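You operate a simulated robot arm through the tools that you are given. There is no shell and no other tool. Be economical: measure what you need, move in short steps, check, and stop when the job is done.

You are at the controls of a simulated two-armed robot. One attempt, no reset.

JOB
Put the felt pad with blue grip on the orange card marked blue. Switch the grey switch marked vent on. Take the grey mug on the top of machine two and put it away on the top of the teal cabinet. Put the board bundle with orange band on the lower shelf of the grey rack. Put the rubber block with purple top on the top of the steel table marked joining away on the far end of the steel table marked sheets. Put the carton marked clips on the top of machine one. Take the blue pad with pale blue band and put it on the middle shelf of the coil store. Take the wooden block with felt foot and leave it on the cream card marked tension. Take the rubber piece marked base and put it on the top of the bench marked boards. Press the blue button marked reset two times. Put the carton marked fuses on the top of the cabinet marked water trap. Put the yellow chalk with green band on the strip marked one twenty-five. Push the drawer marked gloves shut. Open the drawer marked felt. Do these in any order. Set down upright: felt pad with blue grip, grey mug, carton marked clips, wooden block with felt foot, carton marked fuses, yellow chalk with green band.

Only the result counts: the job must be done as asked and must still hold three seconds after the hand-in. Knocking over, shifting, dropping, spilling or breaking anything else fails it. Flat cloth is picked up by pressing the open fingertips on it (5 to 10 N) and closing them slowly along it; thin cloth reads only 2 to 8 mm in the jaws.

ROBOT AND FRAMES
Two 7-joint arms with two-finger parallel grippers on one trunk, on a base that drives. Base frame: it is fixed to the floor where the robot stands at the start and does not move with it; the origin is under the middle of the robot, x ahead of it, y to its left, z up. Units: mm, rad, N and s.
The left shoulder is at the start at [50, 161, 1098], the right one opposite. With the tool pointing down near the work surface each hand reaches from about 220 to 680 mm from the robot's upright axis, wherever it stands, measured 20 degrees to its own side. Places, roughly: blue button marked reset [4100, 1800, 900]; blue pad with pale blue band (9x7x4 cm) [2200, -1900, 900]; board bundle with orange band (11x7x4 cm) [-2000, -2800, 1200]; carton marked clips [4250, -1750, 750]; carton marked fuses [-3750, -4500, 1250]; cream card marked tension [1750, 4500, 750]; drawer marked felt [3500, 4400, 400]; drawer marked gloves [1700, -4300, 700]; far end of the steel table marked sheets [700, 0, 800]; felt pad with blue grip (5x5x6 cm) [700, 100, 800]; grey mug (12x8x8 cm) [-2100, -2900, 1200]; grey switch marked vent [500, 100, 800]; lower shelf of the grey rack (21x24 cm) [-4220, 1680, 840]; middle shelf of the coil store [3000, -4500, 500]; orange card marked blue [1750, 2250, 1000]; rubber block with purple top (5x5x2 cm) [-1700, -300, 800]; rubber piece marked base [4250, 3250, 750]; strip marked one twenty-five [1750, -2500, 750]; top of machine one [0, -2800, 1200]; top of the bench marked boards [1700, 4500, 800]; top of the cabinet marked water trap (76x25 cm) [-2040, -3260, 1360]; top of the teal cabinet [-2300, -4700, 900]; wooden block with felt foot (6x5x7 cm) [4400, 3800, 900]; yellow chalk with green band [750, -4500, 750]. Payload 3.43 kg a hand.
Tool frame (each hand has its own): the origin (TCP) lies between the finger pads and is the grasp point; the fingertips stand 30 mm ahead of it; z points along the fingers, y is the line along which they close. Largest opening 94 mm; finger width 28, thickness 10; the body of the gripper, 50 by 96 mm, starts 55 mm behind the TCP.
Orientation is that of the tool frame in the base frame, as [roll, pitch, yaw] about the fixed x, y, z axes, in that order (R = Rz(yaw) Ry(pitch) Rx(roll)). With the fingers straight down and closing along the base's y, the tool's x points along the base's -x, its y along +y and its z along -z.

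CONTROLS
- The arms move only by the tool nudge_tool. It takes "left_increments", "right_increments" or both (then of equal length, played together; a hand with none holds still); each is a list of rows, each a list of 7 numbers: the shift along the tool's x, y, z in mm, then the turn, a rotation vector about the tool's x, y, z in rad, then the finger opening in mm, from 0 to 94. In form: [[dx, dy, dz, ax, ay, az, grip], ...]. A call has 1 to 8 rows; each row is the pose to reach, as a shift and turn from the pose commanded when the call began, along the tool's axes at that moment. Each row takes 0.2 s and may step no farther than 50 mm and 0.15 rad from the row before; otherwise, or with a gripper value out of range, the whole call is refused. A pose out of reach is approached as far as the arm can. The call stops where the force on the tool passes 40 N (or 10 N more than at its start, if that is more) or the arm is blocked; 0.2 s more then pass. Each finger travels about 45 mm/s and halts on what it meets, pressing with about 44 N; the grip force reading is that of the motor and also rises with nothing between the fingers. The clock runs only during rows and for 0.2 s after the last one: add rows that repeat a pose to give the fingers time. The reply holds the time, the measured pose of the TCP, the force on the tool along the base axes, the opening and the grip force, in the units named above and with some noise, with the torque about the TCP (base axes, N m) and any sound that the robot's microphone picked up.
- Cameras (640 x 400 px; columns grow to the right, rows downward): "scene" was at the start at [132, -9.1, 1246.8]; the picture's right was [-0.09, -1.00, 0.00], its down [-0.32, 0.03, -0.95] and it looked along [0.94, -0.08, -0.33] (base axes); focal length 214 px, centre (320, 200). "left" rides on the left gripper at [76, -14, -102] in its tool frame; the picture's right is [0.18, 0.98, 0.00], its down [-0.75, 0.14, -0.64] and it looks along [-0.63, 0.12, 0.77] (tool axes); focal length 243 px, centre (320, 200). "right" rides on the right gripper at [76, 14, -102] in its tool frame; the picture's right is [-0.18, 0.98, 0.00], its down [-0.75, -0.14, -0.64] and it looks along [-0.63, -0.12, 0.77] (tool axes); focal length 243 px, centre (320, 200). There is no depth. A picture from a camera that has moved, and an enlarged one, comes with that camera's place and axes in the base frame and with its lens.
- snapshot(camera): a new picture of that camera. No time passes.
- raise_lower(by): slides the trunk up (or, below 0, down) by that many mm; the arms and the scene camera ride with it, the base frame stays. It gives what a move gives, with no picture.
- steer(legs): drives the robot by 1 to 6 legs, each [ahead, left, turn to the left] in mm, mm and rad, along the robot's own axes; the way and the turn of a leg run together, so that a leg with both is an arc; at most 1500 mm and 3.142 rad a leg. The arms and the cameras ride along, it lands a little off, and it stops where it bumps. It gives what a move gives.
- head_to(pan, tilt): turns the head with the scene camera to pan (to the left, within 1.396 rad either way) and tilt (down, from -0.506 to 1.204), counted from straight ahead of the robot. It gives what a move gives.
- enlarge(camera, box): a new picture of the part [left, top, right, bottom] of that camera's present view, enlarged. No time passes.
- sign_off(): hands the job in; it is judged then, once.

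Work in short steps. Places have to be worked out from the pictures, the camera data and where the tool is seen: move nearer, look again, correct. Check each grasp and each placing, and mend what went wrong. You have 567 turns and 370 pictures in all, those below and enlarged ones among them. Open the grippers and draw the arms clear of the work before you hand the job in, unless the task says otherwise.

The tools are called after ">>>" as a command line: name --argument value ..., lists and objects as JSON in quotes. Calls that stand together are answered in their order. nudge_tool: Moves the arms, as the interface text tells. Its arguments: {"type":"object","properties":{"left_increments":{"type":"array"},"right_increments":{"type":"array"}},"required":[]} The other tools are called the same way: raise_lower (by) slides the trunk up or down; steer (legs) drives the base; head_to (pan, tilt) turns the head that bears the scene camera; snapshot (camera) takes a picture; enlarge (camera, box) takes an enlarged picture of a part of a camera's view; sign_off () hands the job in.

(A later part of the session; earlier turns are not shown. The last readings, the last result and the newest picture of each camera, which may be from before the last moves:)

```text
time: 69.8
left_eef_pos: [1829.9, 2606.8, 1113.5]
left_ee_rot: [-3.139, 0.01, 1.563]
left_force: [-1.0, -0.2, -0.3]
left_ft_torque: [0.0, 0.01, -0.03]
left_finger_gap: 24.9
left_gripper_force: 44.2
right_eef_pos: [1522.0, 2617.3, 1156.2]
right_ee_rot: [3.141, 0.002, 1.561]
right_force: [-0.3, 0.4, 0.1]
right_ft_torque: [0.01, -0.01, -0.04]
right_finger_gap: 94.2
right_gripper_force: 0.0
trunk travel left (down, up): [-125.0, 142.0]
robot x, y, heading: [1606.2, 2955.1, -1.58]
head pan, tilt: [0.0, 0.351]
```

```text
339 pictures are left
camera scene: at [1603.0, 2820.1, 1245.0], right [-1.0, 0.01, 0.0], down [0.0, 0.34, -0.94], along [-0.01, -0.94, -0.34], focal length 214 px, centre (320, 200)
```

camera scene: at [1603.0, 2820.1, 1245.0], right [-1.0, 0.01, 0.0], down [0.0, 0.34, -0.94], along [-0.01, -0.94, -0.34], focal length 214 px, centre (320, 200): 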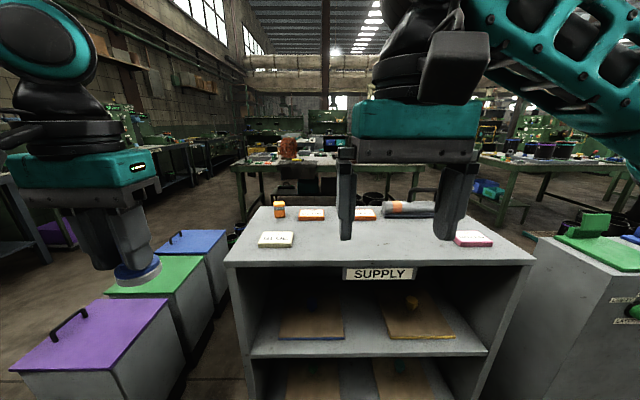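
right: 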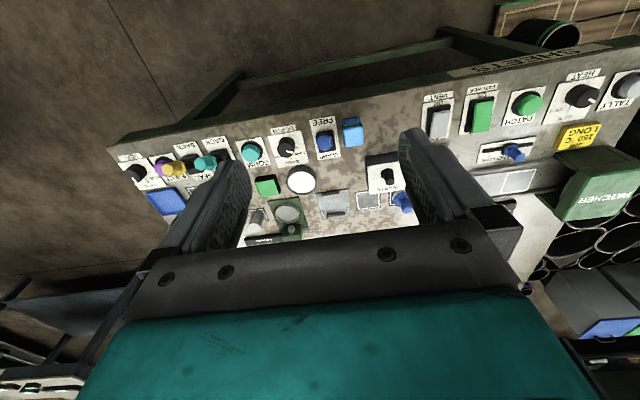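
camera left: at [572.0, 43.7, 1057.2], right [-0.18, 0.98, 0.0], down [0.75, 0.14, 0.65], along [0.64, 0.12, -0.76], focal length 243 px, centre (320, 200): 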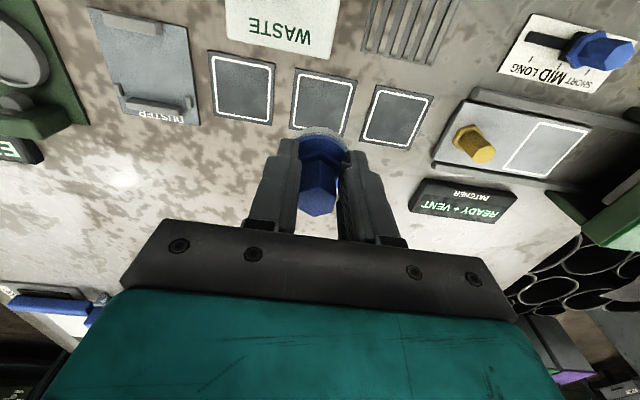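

Found a "SUPPLY" shelf with cards on top. I enlarge the top to read the cards.

>>> enlarge --camera "scene" --box '[230, 190, 350, 265]'

>>> enlarge --camera "scene" --box '[320, 190, 500, 302]'

```text
5.33 times, centred on (290, 228) of scene
camera zoom: at [1603.0, 2820.1, 1245.0], right [-1.0, 0.01, 0.0], down [0.0, 0.34, -0.94], along [-0.01, -0.94, -0.34], focal length 1144 px, centre (480, 53)
```

zoom: 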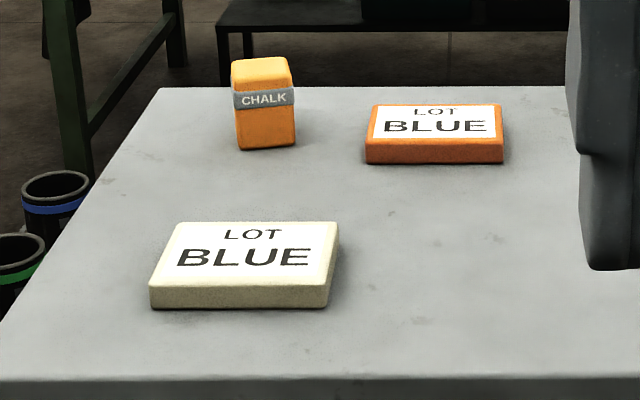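

```text
3.56 times, centred on (410, 246) of scene
camera zoom: at [1603.0, 2820.1, 1245.0], right [-1.0, 0.01, 0.0], down [0.0, 0.34, -0.94], along [-0.01, -0.94, -0.34], focal length 763 px, centre (0, 36)
```

zoom: 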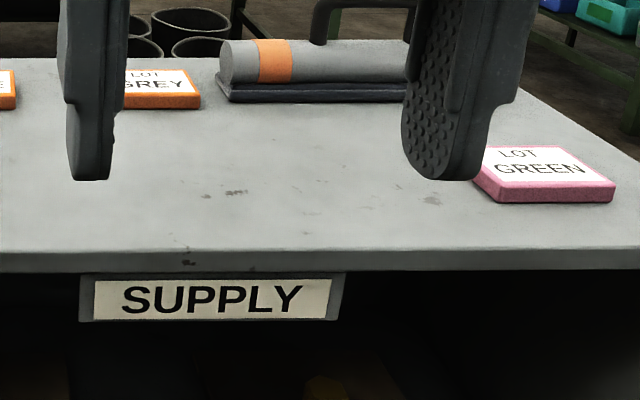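

The orange "LOT BLUE" card is near [1621,2256]. I shift the base so the left arm can reach it with a good bearing.

>>> steer --legs '[[100, -190, 0]]'

>>> snapshot --camera "scene"

>>> snapshot --camera "left"

```text
time: 72.1
left_eef_pos: [1638.5, 2508.7, 1112.8]
left_ee_rot: [-3.139, 0.01, 1.561]
left_force: [0.3, -0.2, -0.1]
left_ft_torque: [-0.03, 0.01, 0.02]
left_finger_gap: 25.3
left_gripper_force: 43.7
right_eef_pos: [1330.9, 2518.9, 1155.7]
right_ee_rot: [3.14, 0.0, 1.562]
right_force: [0.0, -0.3, -0.6]
right_ft_torque: [0.02, 0.02, -0.02]
right_finger_gap: 93.9
right_gripper_force: 0.1
trunk travel left (down, up): [-125.0, 142.0]
robot x, y, heading: [1417.6, 2859.3, -1.583]
head pan, tilt: [0.0, 0.351]
```

```text
336 pictures are left
camera scene: at [1411.2, 2721.7, 1244.9], right [-1.0, 0.01, 0.0], down [0.0, 0.34, -0.94], along [-0.01, -0.94, -0.34], focal length 214 px, centre (320, 200)
```

scene: 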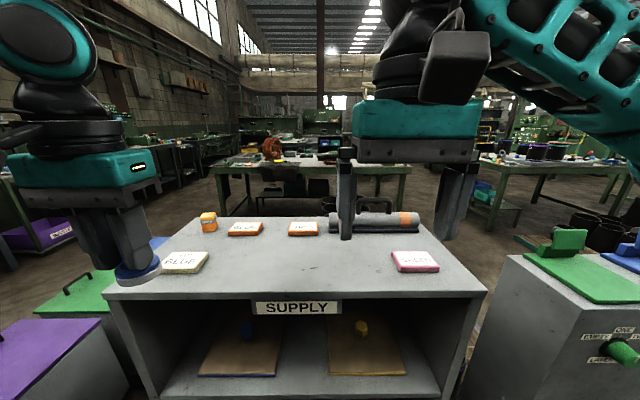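

```text
335 pictures are left
camera left: at [1625.0, 2585.8, 1215.8], right [0.98, 0.17, 0.0], down [0.13, -0.75, 0.65], along [0.11, -0.64, -0.76], focal length 243 px, centre (320, 200)
```

left: 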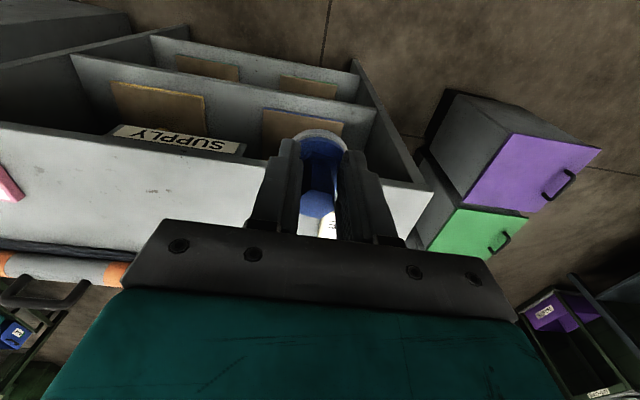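

The two views put the card nearer [1625,2160,955], so I drive 130 mm closer and bring the pad over towards it.

>>> steer --legs '[[130, 0, 0]]'

>>> nudge_tool --left_increments '[[-40, 0, 0, 0, 0, 0, 10], [-80, 0, 0, 0, 0, 0, 10], [-120, 0, 0, 0, 0, 0, 10], [-120, 0, 0, 0, 0, 0, 10]]'

>>> snapshot --camera "left"

>>> enlarge --camera "scene" --box '[100, 160, 340, 310]'

```text
time: 73.4
left_eef_pos: [1638.9, 2379.9, 1113.6]
left_ee_rot: [-3.14, 0.01, 1.563]
left_force: [0.0, -0.3, -0.5]
left_ft_torque: [0.03, 0.02, 0.01]
left_finger_gap: 25.2
left_gripper_force: 44.1
right_eef_pos: [1330.9, 2390.5, 1156.3]
right_ee_rot: [-3.14, 0.001, 1.563]
right_force: [-0.3, -0.6, -0.5]
right_ft_torque: [0.05, -0.01, -0.01]
right_finger_gap: 93.7
right_gripper_force: 0.1
trunk travel left (down, up): [-125.0, 142.0]
robot x, y, heading: [1410.9, 2730.3, -1.578]
head pan, tilt: [0.0, 0.351]
```

```text
time: 74.4
left_eef_pos: [1634.5, 2259.5, 1112.8]
left_ee_rot: [-3.14, 0.009, 1.563]
left_force: [-0.7, 0.8, -1.0]
left_ft_torque: [0.01, -0.03, 0.03]
left_finger_gap: 25.2
left_gripper_force: 43.9
right_eef_pos: [1330.2, 2389.8, 1156.4]
right_ee_rot: [-3.141, 0.0, 1.564]
right_force: [0.1, 0.6, -0.7]
right_ft_torque: [-0.03, 0.03, 0.01]
right_finger_gap: 93.9
right_gripper_force: 0.1
trunk travel left (down, up): [-125.0, 142.0]
robot x, y, heading: [1414.4, 2728.0, -1.579]
head pan, tilt: [0.0, 0.351]
```

```text
334 pictures are left
camera left: at [1620.8, 2337.2, 1215.4], right [0.98, 0.18, 0.0], down [0.14, -0.75, 0.65], along [0.11, -0.64, -0.76], focal length 243 px, centre (320, 200)
```

left: 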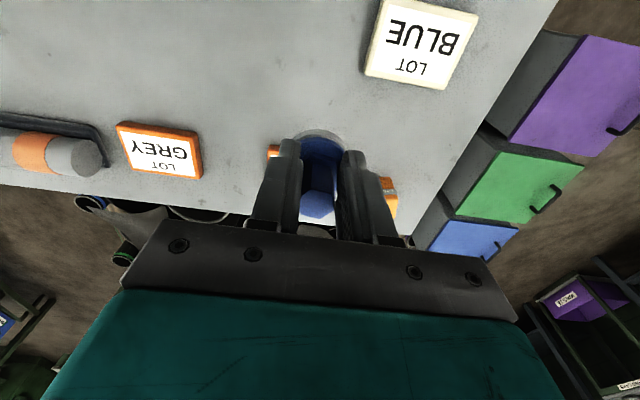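

```text
2.67 times, centred on (220, 235) of scene
camera zoom: at [1410.5, 2593.2, 1245.0], right [-1.0, 0.01, 0.0], down [0.0, 0.34, -0.94], along [-0.01, -0.94, -0.34], focal length 572 px, centre (587, 107)
```

zoom: 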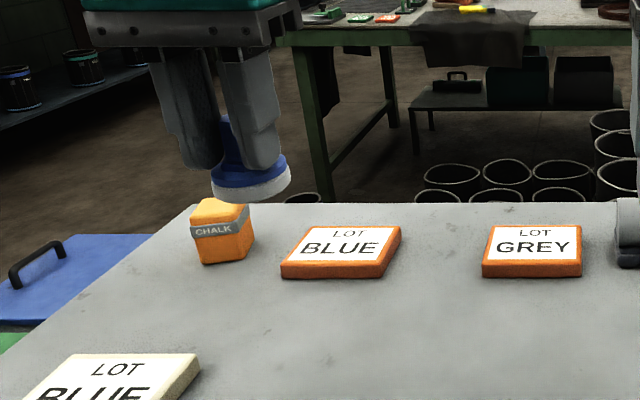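

Card top fixed at about [1627,2147,953]. I carry the pad over the card centre at a safe height, then check.

>>> nudge_tool --left_increments '[[-38, -3, 0, 0, 0, 0, 10], [-76, -5, 0, 0, 0, 0, 10], [-112, -7, 0, 0, 0, 0, 10], [-112, -7, 40, 0, 0, 0, 10], [-112, -7, 75, 0, 0, 0, 10], [-112, -7, 75, 0, 0, 0, 10]]'

>>> snapshot --camera "left"

>>> enlarge --camera "scene" --box '[140, 170, 300, 270]'

```text
time: 75.8
left_eef_pos: [1642.1, 2173.0, 1039.1]
left_ee_rot: [-3.138, 0.01, 1.563]
left_force: [-0.8, 0.1, -0.6]
left_ft_torque: [-0.01, -0.01, -0.01]
left_finger_gap: 24.9
left_gripper_force: 43.9
left hand out of reach, approached as far as the arm can: row 2, 3, 4, 5, 6
right_eef_pos: [1330.3, 2391.1, 1158.1]
right_ee_rot: [-3.141, -0.001, 1.564]
right_force: [-0.6, -0.2, 0.0]
right_ft_torque: [-0.01, 0.0, -0.01]
right_finger_gap: 94.2
right_gripper_force: 0.0
trunk travel left (down, up): [-125.0, 142.0]
robot x, y, heading: [1414.7, 2726.8, -1.58]
head pan, tilt: [0.0, 0.351]
```

```text
332 pictures are left
camera left: at [1628.3, 2249.8, 1141.1], right [0.98, 0.18, 0.0], down [0.14, -0.75, 0.65], along [0.11, -0.64, -0.76], focal length 243 px, centre (320, 200)
```

left: 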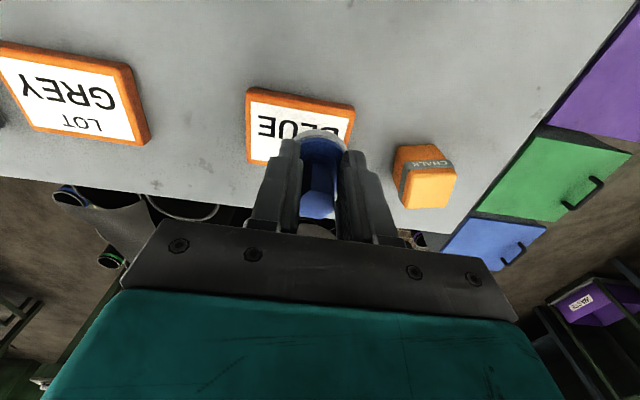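

```text
4.00 times, centred on (220, 220) of scene
camera zoom: at [1410.6, 2593.1, 1245.0], right [-1.0, 0.01, 0.0], down [0.0, 0.34, -0.94], along [-0.01, -0.94, -0.34], focal length 858 px, centre (720, 120)
```

zoom: 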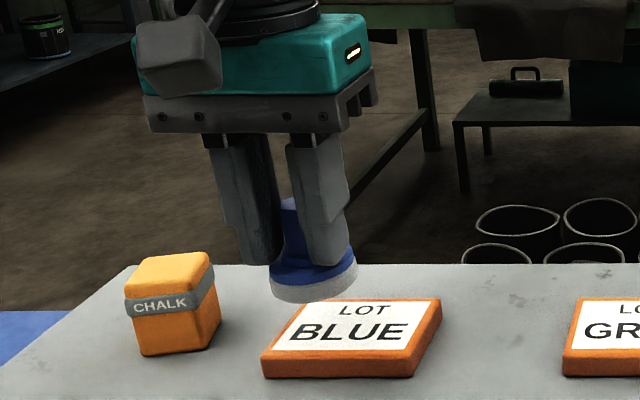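

Card centre is [1625,2155]; pad is at [1642,2173], arm at its limit. I drive slightly and then correct.

>>> steer --legs '[[45, -40, 0]]'

```text
time: 76.8
left_eef_pos: [1601.4, 2163.2, 1039.8]
left_ee_rot: [-3.141, 0.013, 1.564]
left_force: [-0.2, -0.7, -0.2]
left_ft_torque: [0.04, 0.0, -0.02]
left_finger_gap: 25.3
left_gripper_force: 44.5
right_eef_pos: [1290.7, 2380.6, 1155.7]
right_ee_rot: [-3.141, 0.0, 1.566]
right_force: [0.6, 1.2, -0.5]
right_ft_torque: [0.0, 0.01, 0.03]
right_finger_gap: 94.0
right_gripper_force: 0.1
trunk travel left (down, up): [-125.0, 142.0]
robot x, y, heading: [1370.5, 2717.4, -1.579]
head pan, tilt: [0.0, 0.351]
```

The base stopped after 10 mm ahead, so it is likely at the shelf. I correct with the arm: +24 in x, -8 in y.

>>> nudge_tool --left_increments '[[-4, 12, 0, 0, 0, 0, 10], [-8, 24, 0, 0, 0, 0, 10], [-8, 24, 10, 0, 0, 0, 10]]'

>>> snapshot --camera "left"

>>> enlarge --camera "scene" --box '[140, 170, 300, 270]'

```text
time: 77.6
left_eef_pos: [1625.8, 2155.6, 1027.2]
left_ee_rot: [-3.139, 0.011, 1.564]
left_force: [-0.4, -0.5, 0.2]
left_ft_torque: [0.01, 0.01, 0.01]
left_finger_gap: 25.0
left_gripper_force: 44.4
right_eef_pos: [1290.6, 2378.8, 1156.8]
right_ee_rot: [3.141, 0.0, 1.567]
right_force: [-0.2, -0.2, 0.9]
right_ft_torque: [0.0, 0.01, 0.02]
right_finger_gap: 93.9
right_gripper_force: 0.0
trunk travel left (down, up): [-125.0, 142.0]
robot x, y, heading: [1373.1, 2717.7, -1.574]
head pan, tilt: [0.0, 0.351]
```

```text
330 pictures are left
camera left: at [1613.4, 2231.9, 1131.0], right [0.98, 0.18, 0.0], down [0.14, -0.75, 0.65], along [0.11, -0.64, -0.76], focal length 243 px, centre (320, 200)
```

left: 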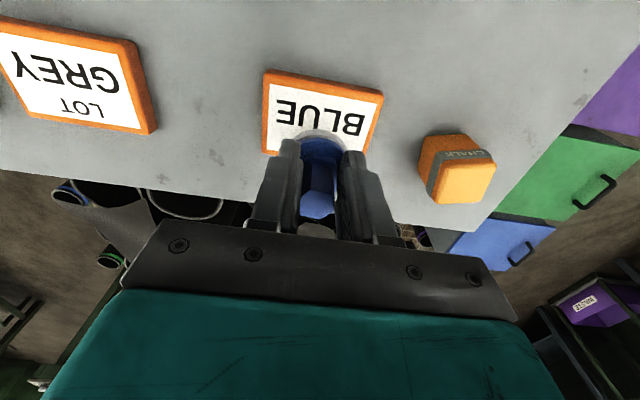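

```text
4.00 times, centred on (220, 220) of scene
camera zoom: at [1370.7, 2582.7, 1245.0], right [-1.0, 0.01, 0.0], down [0.0, 0.34, -0.94], along [-0.01, -0.94, -0.34], focal length 858 px, centre (720, 120)
```

zoom: 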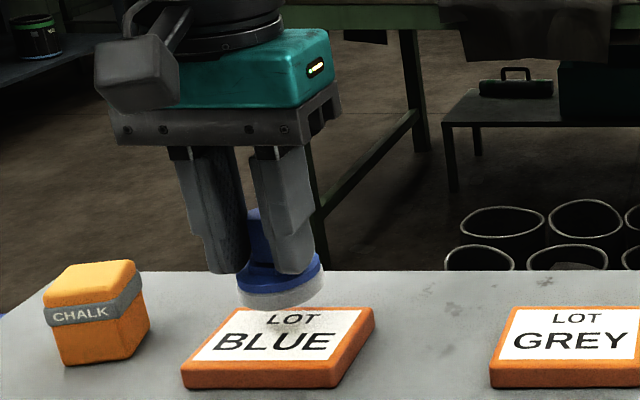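

Pad is centred over the card. I lower in small steps until contact.

>>> nudge_tool --left_increments '[[0, 0, 5, 0, 0, 0, 10], [0, 0, 9, 0, 0, 0, 10], [0, 0, 12, 0, 0, 0, 10], [0, 0, 15, 0, 0, 0, 10], [0, 0, 17, 0, 0, 0, 10]]'

>>> enlarge --camera "scene" --box '[140, 170, 300, 270]'

```text
time: 78.8
left_eef_pos: [1626.0, 2153.5, 1011.7]
left_ee_rot: [-3.14, 0.01, 1.564]
left_force: [-0.6, 0.4, -0.5]
left_ft_torque: [-0.03, 0.01, 0.02]
left_finger_gap: 24.9
left_gripper_force: 43.7
right_eef_pos: [1288.8, 2380.0, 1156.7]
right_ee_rot: [-3.141, 0.002, 1.565]
right_force: [-0.4, -0.1, 0.9]
right_ft_torque: [0.01, -0.01, 0.0]
right_finger_gap: 94.0
right_gripper_force: 0.0
trunk travel left (down, up): [-125.0, 142.0]
robot x, y, heading: [1373.9, 2717.6, -1.578]
head pan, tilt: [0.0, 0.351]
```

```text
4.00 times, centred on (220, 220) of scene
camera zoom: at [1370.7, 2582.8, 1245.0], right [-1.0, 0.01, 0.0], down [0.0, 0.34, -0.94], along [-0.01, -0.94, -0.34], focal length 858 px, centre (720, 120)
```

zoom: 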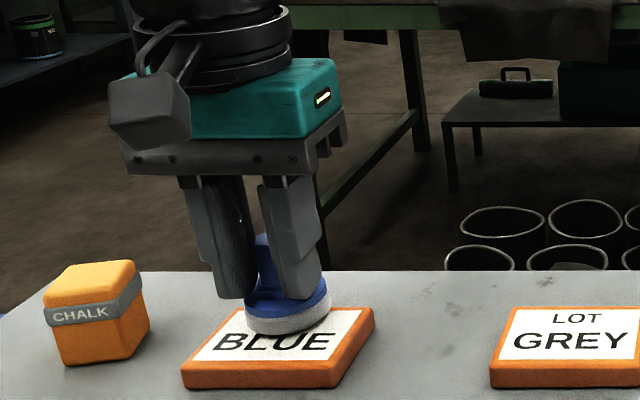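

No contact yet; I continue down slowly.

>>> nudge_tool --left_increments '[[0, 0, 3, 0, 0, 0, 10], [0, 0, 6, 0, 0, 0, 10], [0, 0, 9, 0, 0, 0, 10], [0, 0, 12, 0, 0, 0, 10], [0, 0, 14, 0, 0, 0, 10]]'

>>> enlarge --camera "scene" --box '[140, 170, 300, 270]'

```text
time: 79.9
left_eef_pos: [1624.5, 2152.5, 1007.7]
left_ee_rot: [-3.134, 0.029, 1.568]
left_force: [0.6, 3.3, 14.5]
left_ft_torque: [0.23, 0.05, -0.02]
left_finger_gap: 25.1
left_gripper_force: 43.7
right_eef_pos: [1290.7, 2381.2, 1156.6]
right_ee_rot: [-3.14, 0.0, 1.566]
right_force: [-0.1, 0.7, 0.8]
right_ft_torque: [0.02, -0.04, 0.01]
right_finger_gap: 94.0
right_gripper_force: 0.0
trunk travel left (down, up): [-125.0, 142.0]
robot x, y, heading: [1372.5, 2716.9, -1.58]
head pan, tilt: [0.0, 0.351]
stopped in row 5 (left hand): the force on the tool passed its limit at 42 N (the readings are from after the stop); the commanded pose is now the measured one
```

```text
4.00 times, centred on (220, 220) of scene
camera zoom: at [1370.3, 2584.0, 1244.9], right [-1.0, 0.01, 0.0], down [0.0, 0.34, -0.94], along [0.0, -0.94, -0.34], focal length 858 px, centre (720, 120)
```

zoom: 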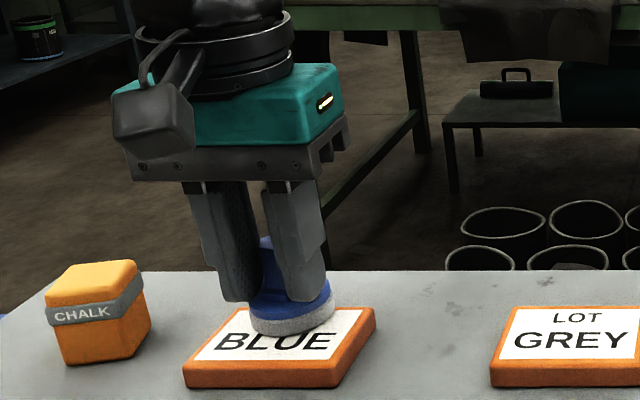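

The pad sits about 12 mm too far towards the back. I lift slightly, shift forward by 12 mm, and set it down again.

>>> nudge_tool --left_increments '[[0, 0, -8, 0, 0, 0, 10], [6, 2, -8, 0, 0, 0, 10], [12, 4, -8, 0, 0, 0, 10], [12, 4, -4, 0, 0, 0, 10], [12, 4, -2, 0, 0, 0, 10], [12, 4, 0, 0, 0, 0, 10]]'

>>> enlarge --camera "scene" --box '[140, 170, 300, 270]'

```text
time: 81.3
left_eef_pos: [1628.9, 2164.5, 1007.0]
left_ee_rot: [-3.135, 0.029, 1.568]
left_force: [2.1, 0.9, 18.0]
left_ft_torque: [0.12, -0.07, -0.04]
left_finger_gap: 25.1
left_gripper_force: 44.2
right_eef_pos: [1292.3, 2381.2, 1157.2]
right_ee_rot: [3.141, 0.002, 1.565]
right_force: [-0.5, 0.8, -0.5]
right_ft_torque: [-0.02, 0.0, -0.01]
right_finger_gap: 94.1
right_gripper_force: 0.1
trunk travel left (down, up): [-125.0, 142.0]
robot x, y, heading: [1372.5, 2719.1, -1.574]
head pan, tilt: [0.0, 0.351]
```

```text
4.00 times, centred on (220, 220) of scene
camera zoom: at [1370.4, 2584.5, 1245.5], right [-1.0, 0.01, 0.0], down [0.0, 0.34, -0.94], along [0.0, -0.94, -0.34], focal length 858 px, centre (720, 120)
```

zoom: 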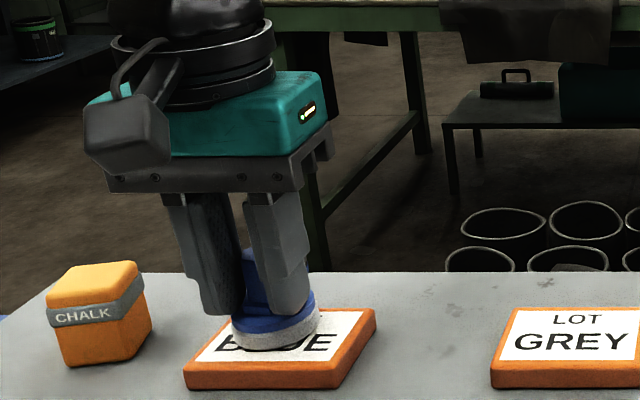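

Now it is centred on the card. I open, rise, and check that it stands.

>>> nudge_tool --left_increments '[[0, 0, 0, 0, 0, 0, 40], [0, 0, 0, 0, 0, 0, 60], [0, 0, -2, 0, 0, 0, 60], [0, 0, -30, 0, 0, 0, 60], [0, 0, -70, 0, 0, 0, 60], [20, 0, -110, 0, 0, 0, 60]]'

>>> enlarge --camera "scene" --box '[140, 170, 300, 270]'

```text
time: 82.7
left_eef_pos: [1630.2, 2189.1, 1115.0]
left_ee_rot: [-3.137, 0.025, 1.564]
left_force: [-0.2, 1.2, 1.3]
left_ft_torque: [-0.01, -0.03, 0.0]
left_finger_gap: 60.3
left_gripper_force: 0.0
right_eef_pos: [1290.5, 2381.4, 1156.9]
right_ee_rot: [3.141, 0.002, 1.567]
right_force: [-0.7, 0.3, -0.7]
right_ft_torque: [0.03, -0.01, 0.02]
right_finger_gap: 94.1
right_gripper_force: 0.0
trunk travel left (down, up): [-125.0, 142.0]
robot x, y, heading: [1372.8, 2717.7, -1.576]
head pan, tilt: [0.0, 0.351]
```

```text
4.00 times, centred on (220, 220) of scene
camera zoom: at [1370.6, 2583.5, 1245.1], right [-1.0, 0.01, 0.0], down [0.0, 0.34, -0.94], along [-0.01, -0.94, -0.34], focal length 858 px, centre (720, 120)
```

zoom: 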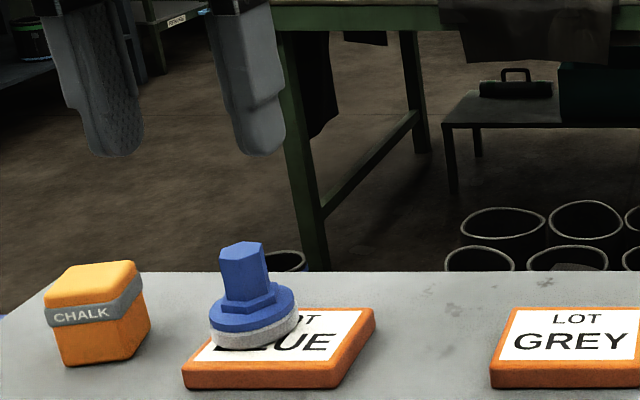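

The pad moved to the left side on release and may be tilted. I take a closer look.

>>> enlarge --camera "scene" --box '[175, 215, 255, 275]'

>>> snapshot --camera "left"

```text
6.67 times, centred on (215, 245) of scene
camera zoom: at [1370.6, 2583.5, 1245.1], right [-1.0, 0.01, 0.0], down [0.0, 0.34, -0.94], along [-0.01, -0.94, -0.34], focal length 1430 px, centre (1020, -100)
```

zoom: 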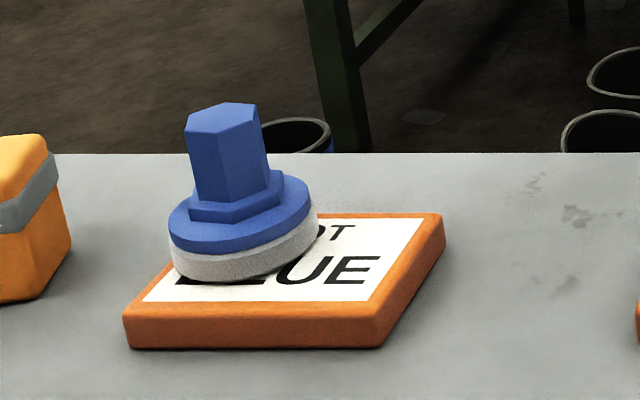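

```text
323 pictures are left
camera left: at [1617.5, 2267.3, 1215.3], right [0.98, 0.18, -0.01], down [0.14, -0.74, 0.66], along [0.11, -0.65, -0.75], focal length 243 px, centre (320, 200)
```

left: 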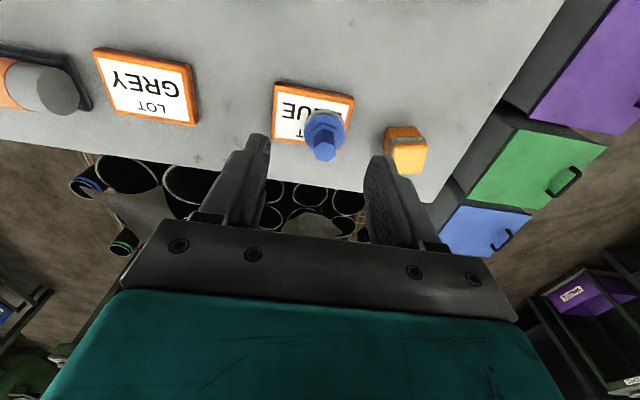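

On reflection the felt sits fully within the card (about 9 mm margin), flat and upright, so I leave it. I retract and head for the reset button near [4100,1800].

>>> nudge_tool --left_increments '[[40, 0, -20, 0, 0, 0, 60], [80, 0, -40, 0, 0, 0, 60], [120, 0, -45, 0, 0, 0, 60], [160, 0, -45, 0, 0, 0, 60], [180, 0, -45, 0, 0, 0, 60]]'

>>> steer --legs '[[-350, 0, 0], [0, 0, 1.576]]'

>>> snapshot --camera "scene"

```text
time: 83.9
left_eef_pos: [1632.1, 2368.6, 1155.7]
left_ee_rot: [-3.135, 0.026, 1.565]
left_force: [0.5, 0.2, 0.3]
left_ft_torque: [-0.03, -0.01, 0.0]
left_finger_gap: 60.1
left_gripper_force: 0.1
right_eef_pos: [1292.1, 2379.1, 1156.5]
right_ee_rot: [-3.14, 0.0, 1.565]
right_force: [1.2, 0.0, 0.6]
right_ft_torque: [0.02, -0.02, -0.04]
right_finger_gap: 93.7
right_gripper_force: 0.1
trunk travel left (down, up): [-125.0, 142.0]
robot x, y, heading: [1375.8, 2714.5, -1.577]
head pan, tilt: [0.0, 0.351]
```

```text
time: 90.1
left_eef_pos: [1715.9, 3333.7, 1155.4]
left_ee_rot: [-3.136, 0.025, -3.118]
left_force: [1.0, -0.4, -0.6]
left_ft_torque: [0.04, 0.0, 0.0]
left_finger_gap: 59.8
left_gripper_force: 0.2
right_eef_pos: [1712.7, 2992.3, 1157.5]
right_ee_rot: [-3.141, -0.001, -3.121]
right_force: [-0.3, 0.2, 0.0]
right_ft_torque: [0.01, -0.04, 0.01]
right_finger_gap: 94.0
right_gripper_force: 0.1
trunk travel left (down, up): [-125.0, 142.0]
robot x, y, heading: [1372.5, 3062.4, 0.024]
head pan, tilt: [0.0, 0.351]
```

```text
322 pictures are left
camera scene: at [1506.4, 3066.3, 1245.0], right [0.02, -1.0, 0.0], down [-0.34, -0.01, -0.94], along [0.94, 0.02, -0.34], focal length 214 px, centre (320, 200)
```

scene: 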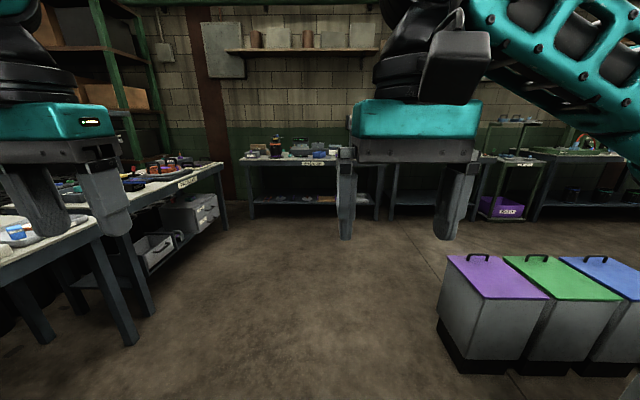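

The way ahead is clear. I drive 1600 mm ahead and look at the east wall tables.

>>> steer --legs '[[1500, 0, 0], [150, 0, 0]]'

>>> head_to --pan 0.25 --tilt 0.3

>>> snapshot --camera "scene"

>>> head_to --pan -0.7 --tilt 0.3

>>> snapshot --camera "scene"

```text
time: 98.5
left_eef_pos: [3379.4, 3348.3, 1154.9]
left_ee_rot: [-3.136, 0.025, -3.135]
left_force: [-0.1, -0.3, 0.4]
left_ft_torque: [-0.01, 0.03, 0.02]
left_finger_gap: 60.2
left_gripper_force: 0.1
right_eef_pos: [3371.2, 3008.1, 1156.0]
right_ee_rot: [3.142, 0.001, -3.135]
right_force: [0.2, 0.1, 0.0]
right_ft_torque: [-0.01, 0.06, -0.03]
right_finger_gap: 94.1
right_gripper_force: 0.1
trunk travel left (down, up): [-125.0, 142.0]
robot x, y, heading: [3033.1, 3085.6, 0.008]
head pan, tilt: [0.0, 0.351]
```

```text
time: 99.3
left_eef_pos: [3379.6, 3349.1, 1155.5]
left_ee_rot: [-3.139, 0.026, -3.134]
left_force: [0.3, -0.3, -0.3]
left_ft_torque: [-0.01, -0.02, 0.0]
left_finger_gap: 59.8
left_gripper_force: 0.2
right_eef_pos: [3371.9, 3009.4, 1155.0]
right_ee_rot: [-3.141, 0.0, -3.134]
right_force: [-0.6, 0.8, -0.2]
right_ft_torque: [-0.02, 0.0, 0.0]
right_finger_gap: 94.2
right_gripper_force: 0.0
trunk travel left (down, up): [-125.0, 142.0]
robot x, y, heading: [3029.5, 3084.4, 0.006]
head pan, tilt: [0.25, 0.3]
```

```text
321 pictures are left
camera scene: at [3162.7, 3109.2, 1249.7], right [0.25, -0.97, 0.0], down [-0.29, -0.07, -0.96], along [0.92, 0.24, -0.3], focal length 214 px, centre (320, 200)
```

scene: 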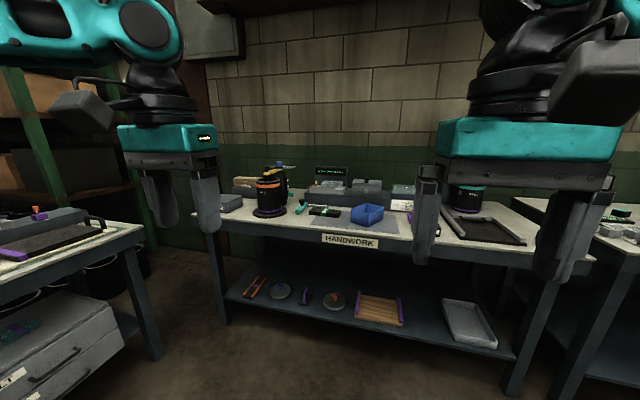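

```text
time: 100.5
left_eef_pos: [3378.4, 3348.8, 1153.8]
left_ee_rot: [-3.137, 0.026, -3.135]
left_force: [0.0, 0.5, 0.3]
left_ft_torque: [-0.01, 0.01, 0.03]
left_finger_gap: 60.3
left_gripper_force: 0.0
right_eef_pos: [3371.4, 3008.5, 1156.0]
right_ee_rot: [3.142, 0.0, -3.136]
right_force: [-0.3, 0.0, 0.0]
right_ft_torque: [-0.02, 0.01, -0.02]
right_finger_gap: 94.1
right_gripper_force: 0.1
trunk travel left (down, up): [-125.0, 142.0]
robot x, y, heading: [3034.6, 3084.1, 0.011]
head pan, tilt: [-0.7, 0.3]
```

```text
320 pictures are left
camera scene: at [3144.2, 3026.0, 1249.7], right [-0.64, -0.77, 0.0], down [-0.23, 0.19, -0.96], along [0.73, -0.61, -0.3], focal length 214 px, centre (320, 200)
```

scene: 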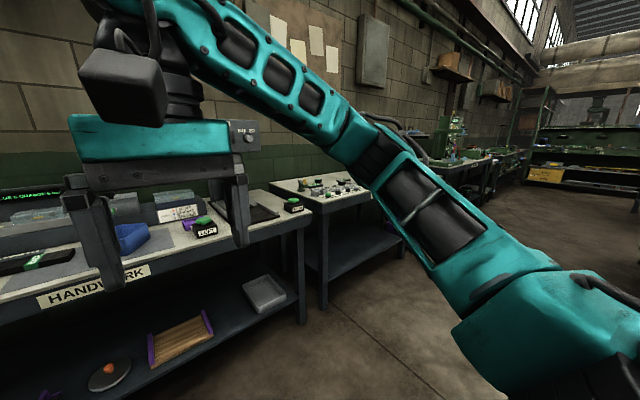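

HANDWORK table ahead. I enlarge parts of it to find the wooden block with felt foot and the rubber piece "BASE".

>>> head_to --pan 0.25 --tilt 0.3

>>> enlarge --camera "scene" --box '[200, 150, 440, 300]'

>>> steer --legs '[[250, 0, 0]]'

>>> snapshot --camera "scene"

```text
time: 101.8
left_eef_pos: [3378.5, 3349.6, 1154.7]
left_ee_rot: [-3.138, 0.025, -3.134]
left_force: [-0.2, 0.3, 0.2]
left_ft_torque: [0.0, 0.06, -0.03]
left_finger_gap: 59.9
left_gripper_force: 0.1
right_eef_pos: [3371.7, 3008.8, 1157.1]
right_ee_rot: [3.141, 0.001, -3.135]
right_force: [0.4, -0.8, -0.3]
right_ft_torque: [-0.04, -0.02, -0.01]
right_finger_gap: 94.1
right_gripper_force: 0.1
trunk travel left (down, up): [-125.0, 142.0]
robot x, y, heading: [3033.9, 3085.3, 0.007]
head pan, tilt: [0.25, 0.3]
```

```text
2.67 times, centred on (320, 225) of scene
camera zoom: at [3162.7, 3109.2, 1249.7], right [0.25, -0.97, 0.0], down [-0.29, -0.07, -0.96], along [0.92, 0.24, -0.3], focal length 572 px, centre (320, 133)
```

zoom: 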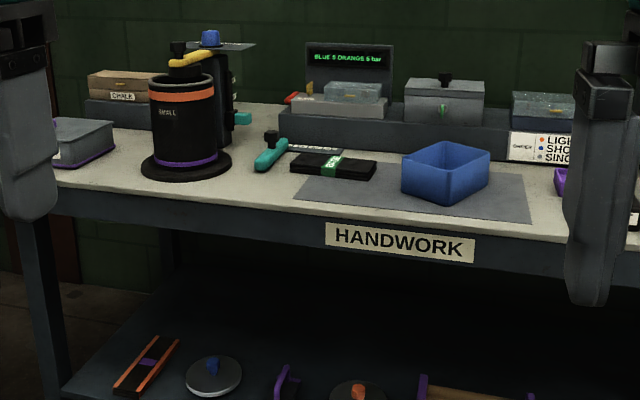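

```text
time: 103.6
left_eef_pos: [3626.3, 3350.8, 1154.4]
left_ee_rot: [-3.136, 0.025, -3.134]
left_force: [0.1, -0.7, -0.9]
left_ft_torque: [0.0, 0.01, -0.01]
left_finger_gap: 60.1
left_gripper_force: 0.0
right_eef_pos: [3617.9, 3009.6, 1156.1]
right_ee_rot: [3.14, 0.0, -3.137]
right_force: [-0.5, -0.6, 0.1]
right_ft_torque: [0.01, 0.04, -0.02]
right_finger_gap: 94.3
right_gripper_force: 0.0
trunk travel left (down, up): [-125.0, 142.0]
robot x, y, heading: [3281.1, 3085.5, 0.0]
head pan, tilt: [0.25, 0.3]
```

```text
318 pictures are left
camera scene: at [3409.5, 3110.5, 1249.6], right [0.25, -0.97, 0.0], down [-0.29, -0.07, -0.96], along [0.92, 0.24, -0.3], focal length 214 px, centre (320, 200)
```

scene: 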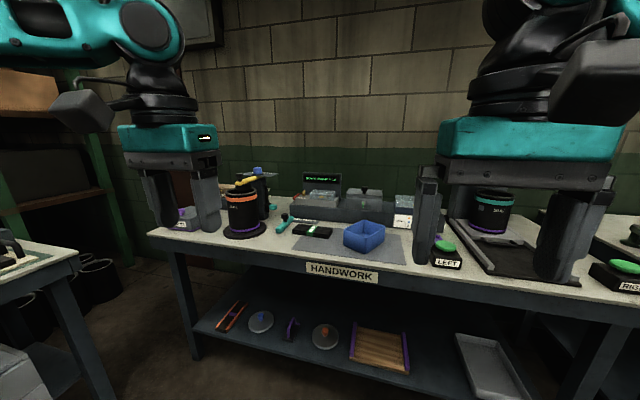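

>>> enlarge --camera "scene" --box '[140, 155, 340, 280]'

>>> enlarge --camera "scene" --box '[280, 155, 480, 280]'

```text
3.20 times, centred on (240, 218) of scene
camera zoom: at [3409.5, 3110.5, 1249.6], right [0.25, -0.97, 0.0], down [-0.29, -0.07, -0.96], along [0.92, 0.24, -0.3], focal length 686 px, centre (576, 144)
```

zoom: 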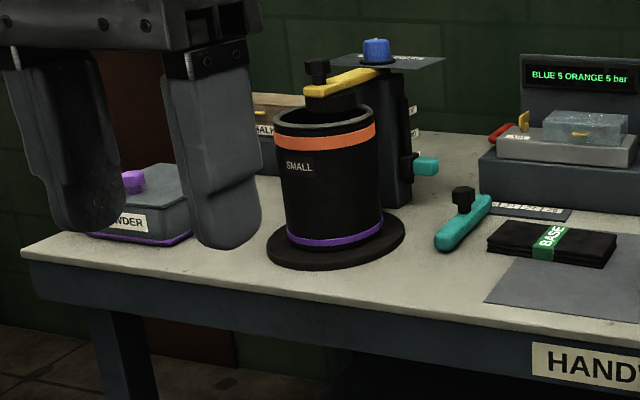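

```text
3.20 times, centred on (380, 218) of scene
camera zoom: at [3409.5, 3110.5, 1249.6], right [0.25, -0.97, 0.0], down [-0.29, -0.07, -0.96], along [0.92, 0.24, -0.3], focal length 686 px, centre (128, 144)
```

zoom: 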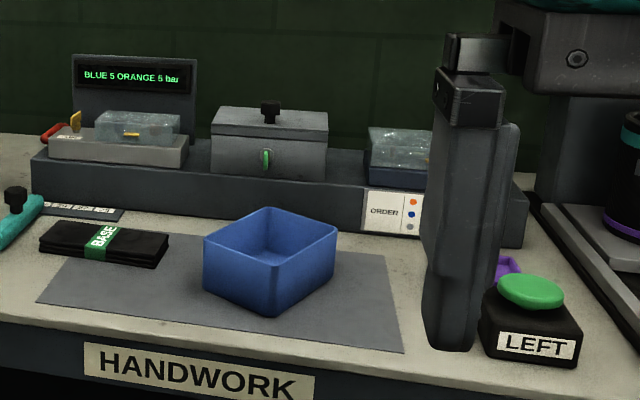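

"BASE" is the black folded piece with green band, about [4200,3350]. I drive up to the table, further left, for reach and a view of the wooden block.

>>> steer --legs '[[0, 400, 0], [330, 0, 0]]'

>>> head_to --pan 0.1 --tilt 0.4

>>> snapshot --camera "scene"

>>> snapshot --camera "right"

>>> snapshot --camera "left"

```text
time: 109.4
left_eef_pos: [3953.9, 3752.8, 1154.9]
left_ee_rot: [-3.136, 0.024, -3.139]
left_force: [0.4, 0.0, 0.1]
left_ft_torque: [0.0, 0.03, 0.02]
left_finger_gap: 59.9
left_gripper_force: 0.0
right_eef_pos: [3944.9, 3410.9, 1156.1]
right_ee_rot: [-3.141, 0.001, -3.141]
right_force: [0.6, 0.2, 0.7]
right_ft_torque: [-0.04, 0.01, 0.03]
right_finger_gap: 94.0
right_gripper_force: 0.0
trunk travel left (down, up): [-125.0, 142.0]
robot x, y, heading: [3604.5, 3488.0, 0.0]
head pan, tilt: [0.25, 0.3]
```

```text
time: 110.1
left_eef_pos: [3954.1, 3752.6, 1154.8]
left_ee_rot: [-3.136, 0.024, -3.14]
left_force: [0.0, 0.5, 0.3]
left_ft_torque: [0.02, -0.02, -0.03]
left_finger_gap: 59.9
left_gripper_force: 0.1
right_eef_pos: [3943.7, 3410.4, 1155.8]
right_ee_rot: [-3.141, 0.001, -3.14]
right_force: [0.0, -0.8, -0.4]
right_ft_torque: [-0.01, 0.02, -0.01]
right_finger_gap: 93.9
right_gripper_force: 0.1
trunk travel left (down, up): [-125.0, 142.0]
robot x, y, heading: [3606.8, 3490.7, 0.002]
head pan, tilt: [0.099, 0.4]
```

```text
315 pictures are left
camera scene: at [3737.5, 3498.9, 1240.5], right [0.1, -0.99, 0.0], down [-0.39, -0.04, -0.92], along [0.92, 0.09, -0.39], focal length 214 px, centre (320, 200)
```

scene: 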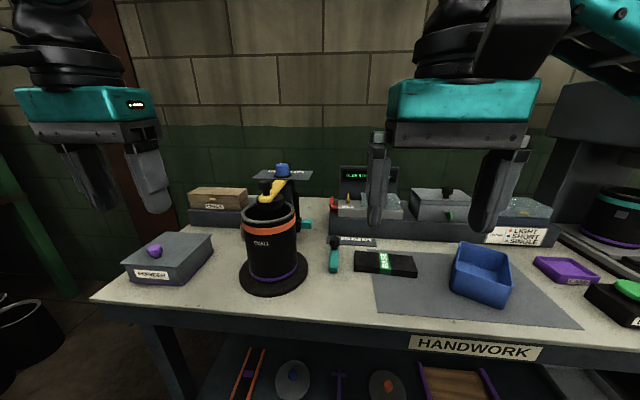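

```text
314 pictures are left
camera right: at [3866.5, 3425.4, 1260.2], right [0.18, 0.98, 0.0], down [0.75, -0.14, 0.64], along [0.63, -0.12, -0.77], focal length 243 px, centre (320, 200)
```

right: 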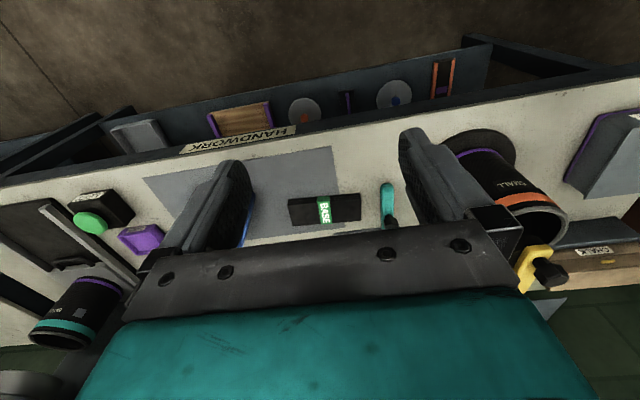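

```text
313 pictures are left
camera left: at [3874.7, 3737.9, 1256.7], right [-0.18, 0.98, -0.01], down [0.74, 0.15, 0.66], along [0.65, 0.11, -0.75], focal length 243 px, centre (320, 200)
```

left: 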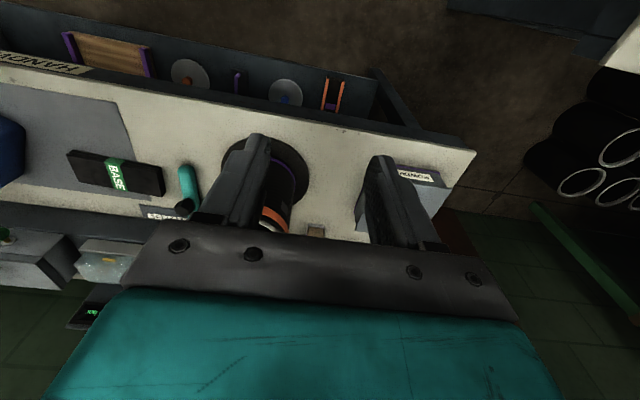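

>>> enlarge --camera "scene" --box '[170, 150, 330, 250]'

>>> enlarge --camera "scene" --box '[310, 220, 470, 320]'

>>> enlarge --camera "right" --box '[260, 150, 420, 250]'

```text
4.00 times, centred on (250, 200) of scene
camera zoom: at [3737.5, 3498.9, 1240.5], right [0.1, -0.99, 0.0], down [-0.39, -0.04, -0.92], along [0.92, 0.09, -0.39], focal length 858 px, centre (600, 200)
```

zoom: 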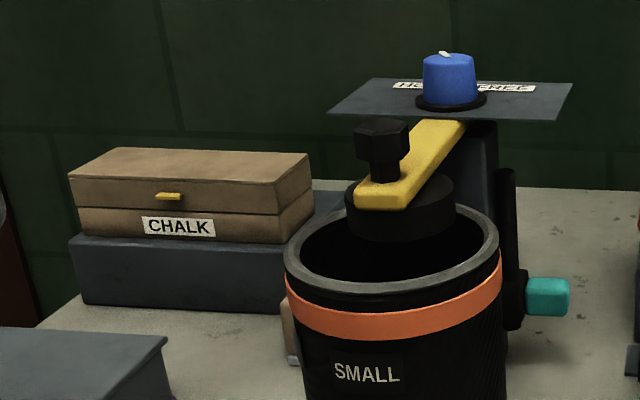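

```text
4.00 times, centred on (390, 270) of scene
camera zoom: at [3737.5, 3498.9, 1240.5], right [0.1, -0.99, 0.0], down [-0.39, -0.04, -0.92], along [0.92, 0.09, -0.39], focal length 858 px, centre (40, -80)
```

zoom: 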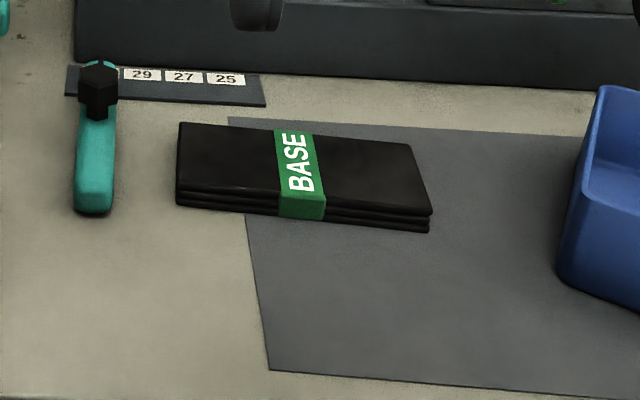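

```text
4.00 times, centred on (340, 200) of right
camera zoom: at [3866.5, 3425.4, 1260.2], right [0.18, 0.98, 0.0], down [0.75, -0.14, 0.64], along [0.63, -0.12, -0.77], focal length 970 px, centre (240, 200)
```

zoom: 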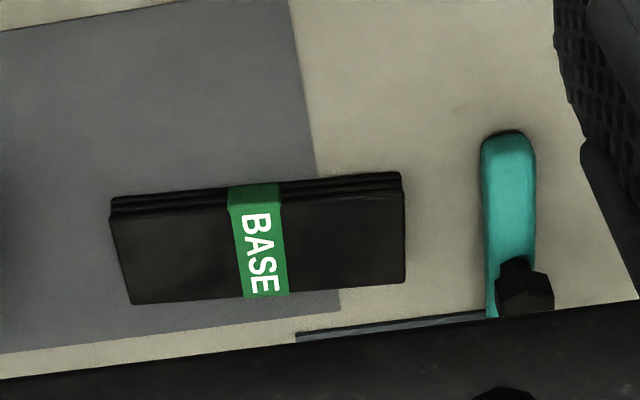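

The wooden block stands behind the SMALL drum (about [4320,3805]). First BASE: centre [4255,3365], 74 mm across x, so I turn the right hand about 90° while driving is unnecessary yet.

>>> nudge_tool --right_increments '[[0, 0, 0, 0, 0, -0.14, 94], [0, 0, 0, 0, 0, -0.28, 94], [0, 0, 0, 0, 0, -0.42, 94], [0, 0, 0, 0, 0, -0.56, 94], [0, 0, 0, 0, 0, -0.7, 94], [0, 0, 0, 0, 0, -0.84, 94], [0, 0, 0, 0, 0, -0.98, 94], [0, 0, 0, 0, 0, -1.12, 94]]'

>>> nudge_tool --right_increments '[[0, 0, 0, 0, 0, -0.14, 94], [0, 0, 0, 0, 0, -0.28, 94], [0, 0, 0, 0, 0, -0.42, 94], [0, 0, 0, 0, 0, -0.51, 94]]'

>>> steer --legs '[[80, 60, 0]]'

```text
time: 111.9
left_eef_pos: [3953.5, 3752.8, 1154.6]
left_ee_rot: [-3.135, 0.023, -3.138]
left_force: [0.0, 0.7, -0.5]
left_ft_torque: [-0.02, -0.01, 0.01]
left_finger_gap: 60.1
left_gripper_force: 0.0
right_eef_pos: [3942.7, 3410.9, 1157.7]
right_ee_rot: [-3.141, -0.001, -2.018]
right_force: [-0.5, 0.1, 0.1]
right_ft_torque: [0.02, 0.0, 0.0]
right_finger_gap: 93.9
right_gripper_force: 0.1
trunk travel left (down, up): [-125.0, 142.0]
robot x, y, heading: [3604.8, 3490.0, -0.0]
head pan, tilt: [0.099, 0.4]
```

```text
time: 112.9
left_eef_pos: [3953.6, 3751.9, 1155.3]
left_ee_rot: [-3.135, 0.024, -3.139]
left_force: [0.7, 0.5, -0.9]
left_ft_torque: [0.04, 0.01, 0.0]
left_finger_gap: 60.0
left_gripper_force: 0.0
right_eef_pos: [3895.0, 3429.3, 1140.6]
right_ee_rot: [-3.14, -0.001, -1.511]
right_force: [0.2, 0.2, 0.2]
right_ft_torque: [-0.02, 0.01, 0.02]
right_finger_gap: 93.9
right_gripper_force: 0.2
right hand out of reach, approached as far as the arm can: row 3, 4
trunk travel left (down, up): [-125.0, 142.0]
robot x, y, heading: [3607.0, 3493.5, -0.002]
head pan, tilt: [0.099, 0.4]
```

```text
time: 114.1
left_eef_pos: [4035.7, 3813.2, 1154.0]
left_ee_rot: [-3.137, 0.024, -3.139]
left_force: [0.2, 0.2, -0.1]
left_ft_torque: [-0.05, 0.0, -0.03]
left_finger_gap: 59.9
left_gripper_force: 0.1
right_eef_pos: [3978.5, 3489.8, 1139.0]
right_ee_rot: [3.141, 0.0, -1.512]
right_force: [0.8, -0.2, -0.5]
right_ft_torque: [-0.02, 0.01, -0.02]
right_finger_gap: 93.8
right_gripper_force: 0.0
trunk travel left (down, up): [-125.0, 142.0]
robot x, y, heading: [3686.6, 3550.8, -0.001]
head pan, tilt: [0.099, 0.4]
```

Yaw is nearly right. I now move the right hand above BASE and trim the yaw by +0.12.

>>> nudge_tool --right_increments '[[18, -34, 22, 0, 0, 0.02, 94], [36, -68, 44, 0, 0, 0.04, 94], [54, -102, 66, 0, 0, 0.06, 94], [72, -136, 88, 0, 0, 0.08, 94], [90, -170, 110, 0, 0, 0.1, 94], [108, -204, 135, 0, 0, 0.12, 94], [126, -238, 160, 0, 0, 0.12, 94], [141, -270, 185, 0, 0, 0.12, 94]]'

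>>> snapshot --camera "right"

>>> snapshot --camera "scene"

```text
time: 115.9
left_eef_pos: [4035.1, 3811.8, 1156.0]
left_ee_rot: [-3.138, 0.025, -3.139]
left_force: [0.4, -0.1, 0.4]
left_ft_torque: [0.01, -0.03, -0.03]
left_finger_gap: 60.1
left_gripper_force: 0.0
right_eef_pos: [4017.0, 3461.8, 1023.8]
right_ee_rot: [-3.139, 0.0, -1.635]
right_force: [0.1, -0.2, -0.6]
right_ft_torque: [0.02, 0.02, 0.01]
right_finger_gap: 94.1
right_gripper_force: 0.1
right hand out of reach, approached as far as the arm can: row 1, 2, 3, 4, 5, 6, 7, 8
trunk travel left (down, up): [-125.0, 142.0]
robot x, y, heading: [3690.2, 3550.1, -0.002]
head pan, tilt: [0.099, 0.4]
```

```text
309 pictures are left
camera right: at [3995.8, 3387.1, 1128.1], right [-0.97, 0.25, 0.0], down [0.19, 0.74, 0.64], along [0.16, 0.62, -0.77], focal length 243 px, centre (320, 200)
```

right: 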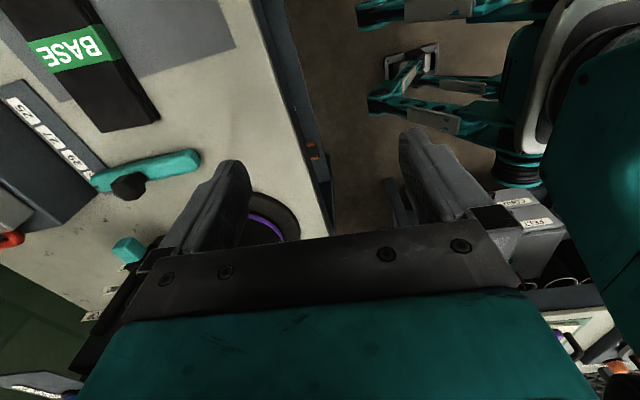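

```text
308 pictures are left
camera scene: at [3819.2, 3558.9, 1240.5], right [0.1, -0.99, 0.0], down [-0.39, -0.04, -0.92], along [0.92, 0.09, -0.39], focal length 214 px, centre (320, 200)
```

scene: 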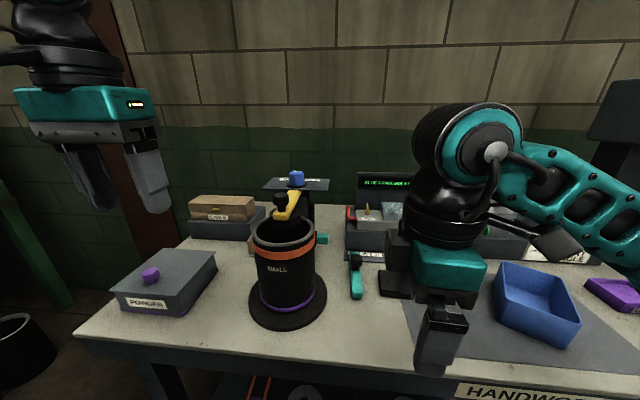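

I try again from here in smaller terms: forward along x only.

>>> nudge_tool --right_increments '[[0, -30, 0, 0, 0, 0, 94], [10, -60, 0, 0, 0, 0, 94], [20, -90, 0, 0, 0, 0, 94]]'

```text
time: 116.7
left_eef_pos: [4035.7, 3811.4, 1155.3]
left_ee_rot: [-3.135, 0.025, -3.141]
left_force: [-0.6, 0.1, 0.2]
left_ft_torque: [0.0, 0.02, 0.02]
left_finger_gap: 60.1
left_gripper_force: 0.0
right_eef_pos: [4020.6, 3473.4, 1023.7]
right_ee_rot: [-3.14, 0.002, -1.635]
right_force: [-0.3, -0.9, 0.1]
right_ft_torque: [-0.02, -0.02, -0.01]
right_finger_gap: 93.9
right_gripper_force: 0.0
right hand out of reach, approached as far as the arm can: row 1, 2, 3
trunk travel left (down, up): [-125.0, 142.0]
robot x, y, heading: [3688.2, 3548.8, 0.001]
head pan, tilt: [0.099, 0.4]
```

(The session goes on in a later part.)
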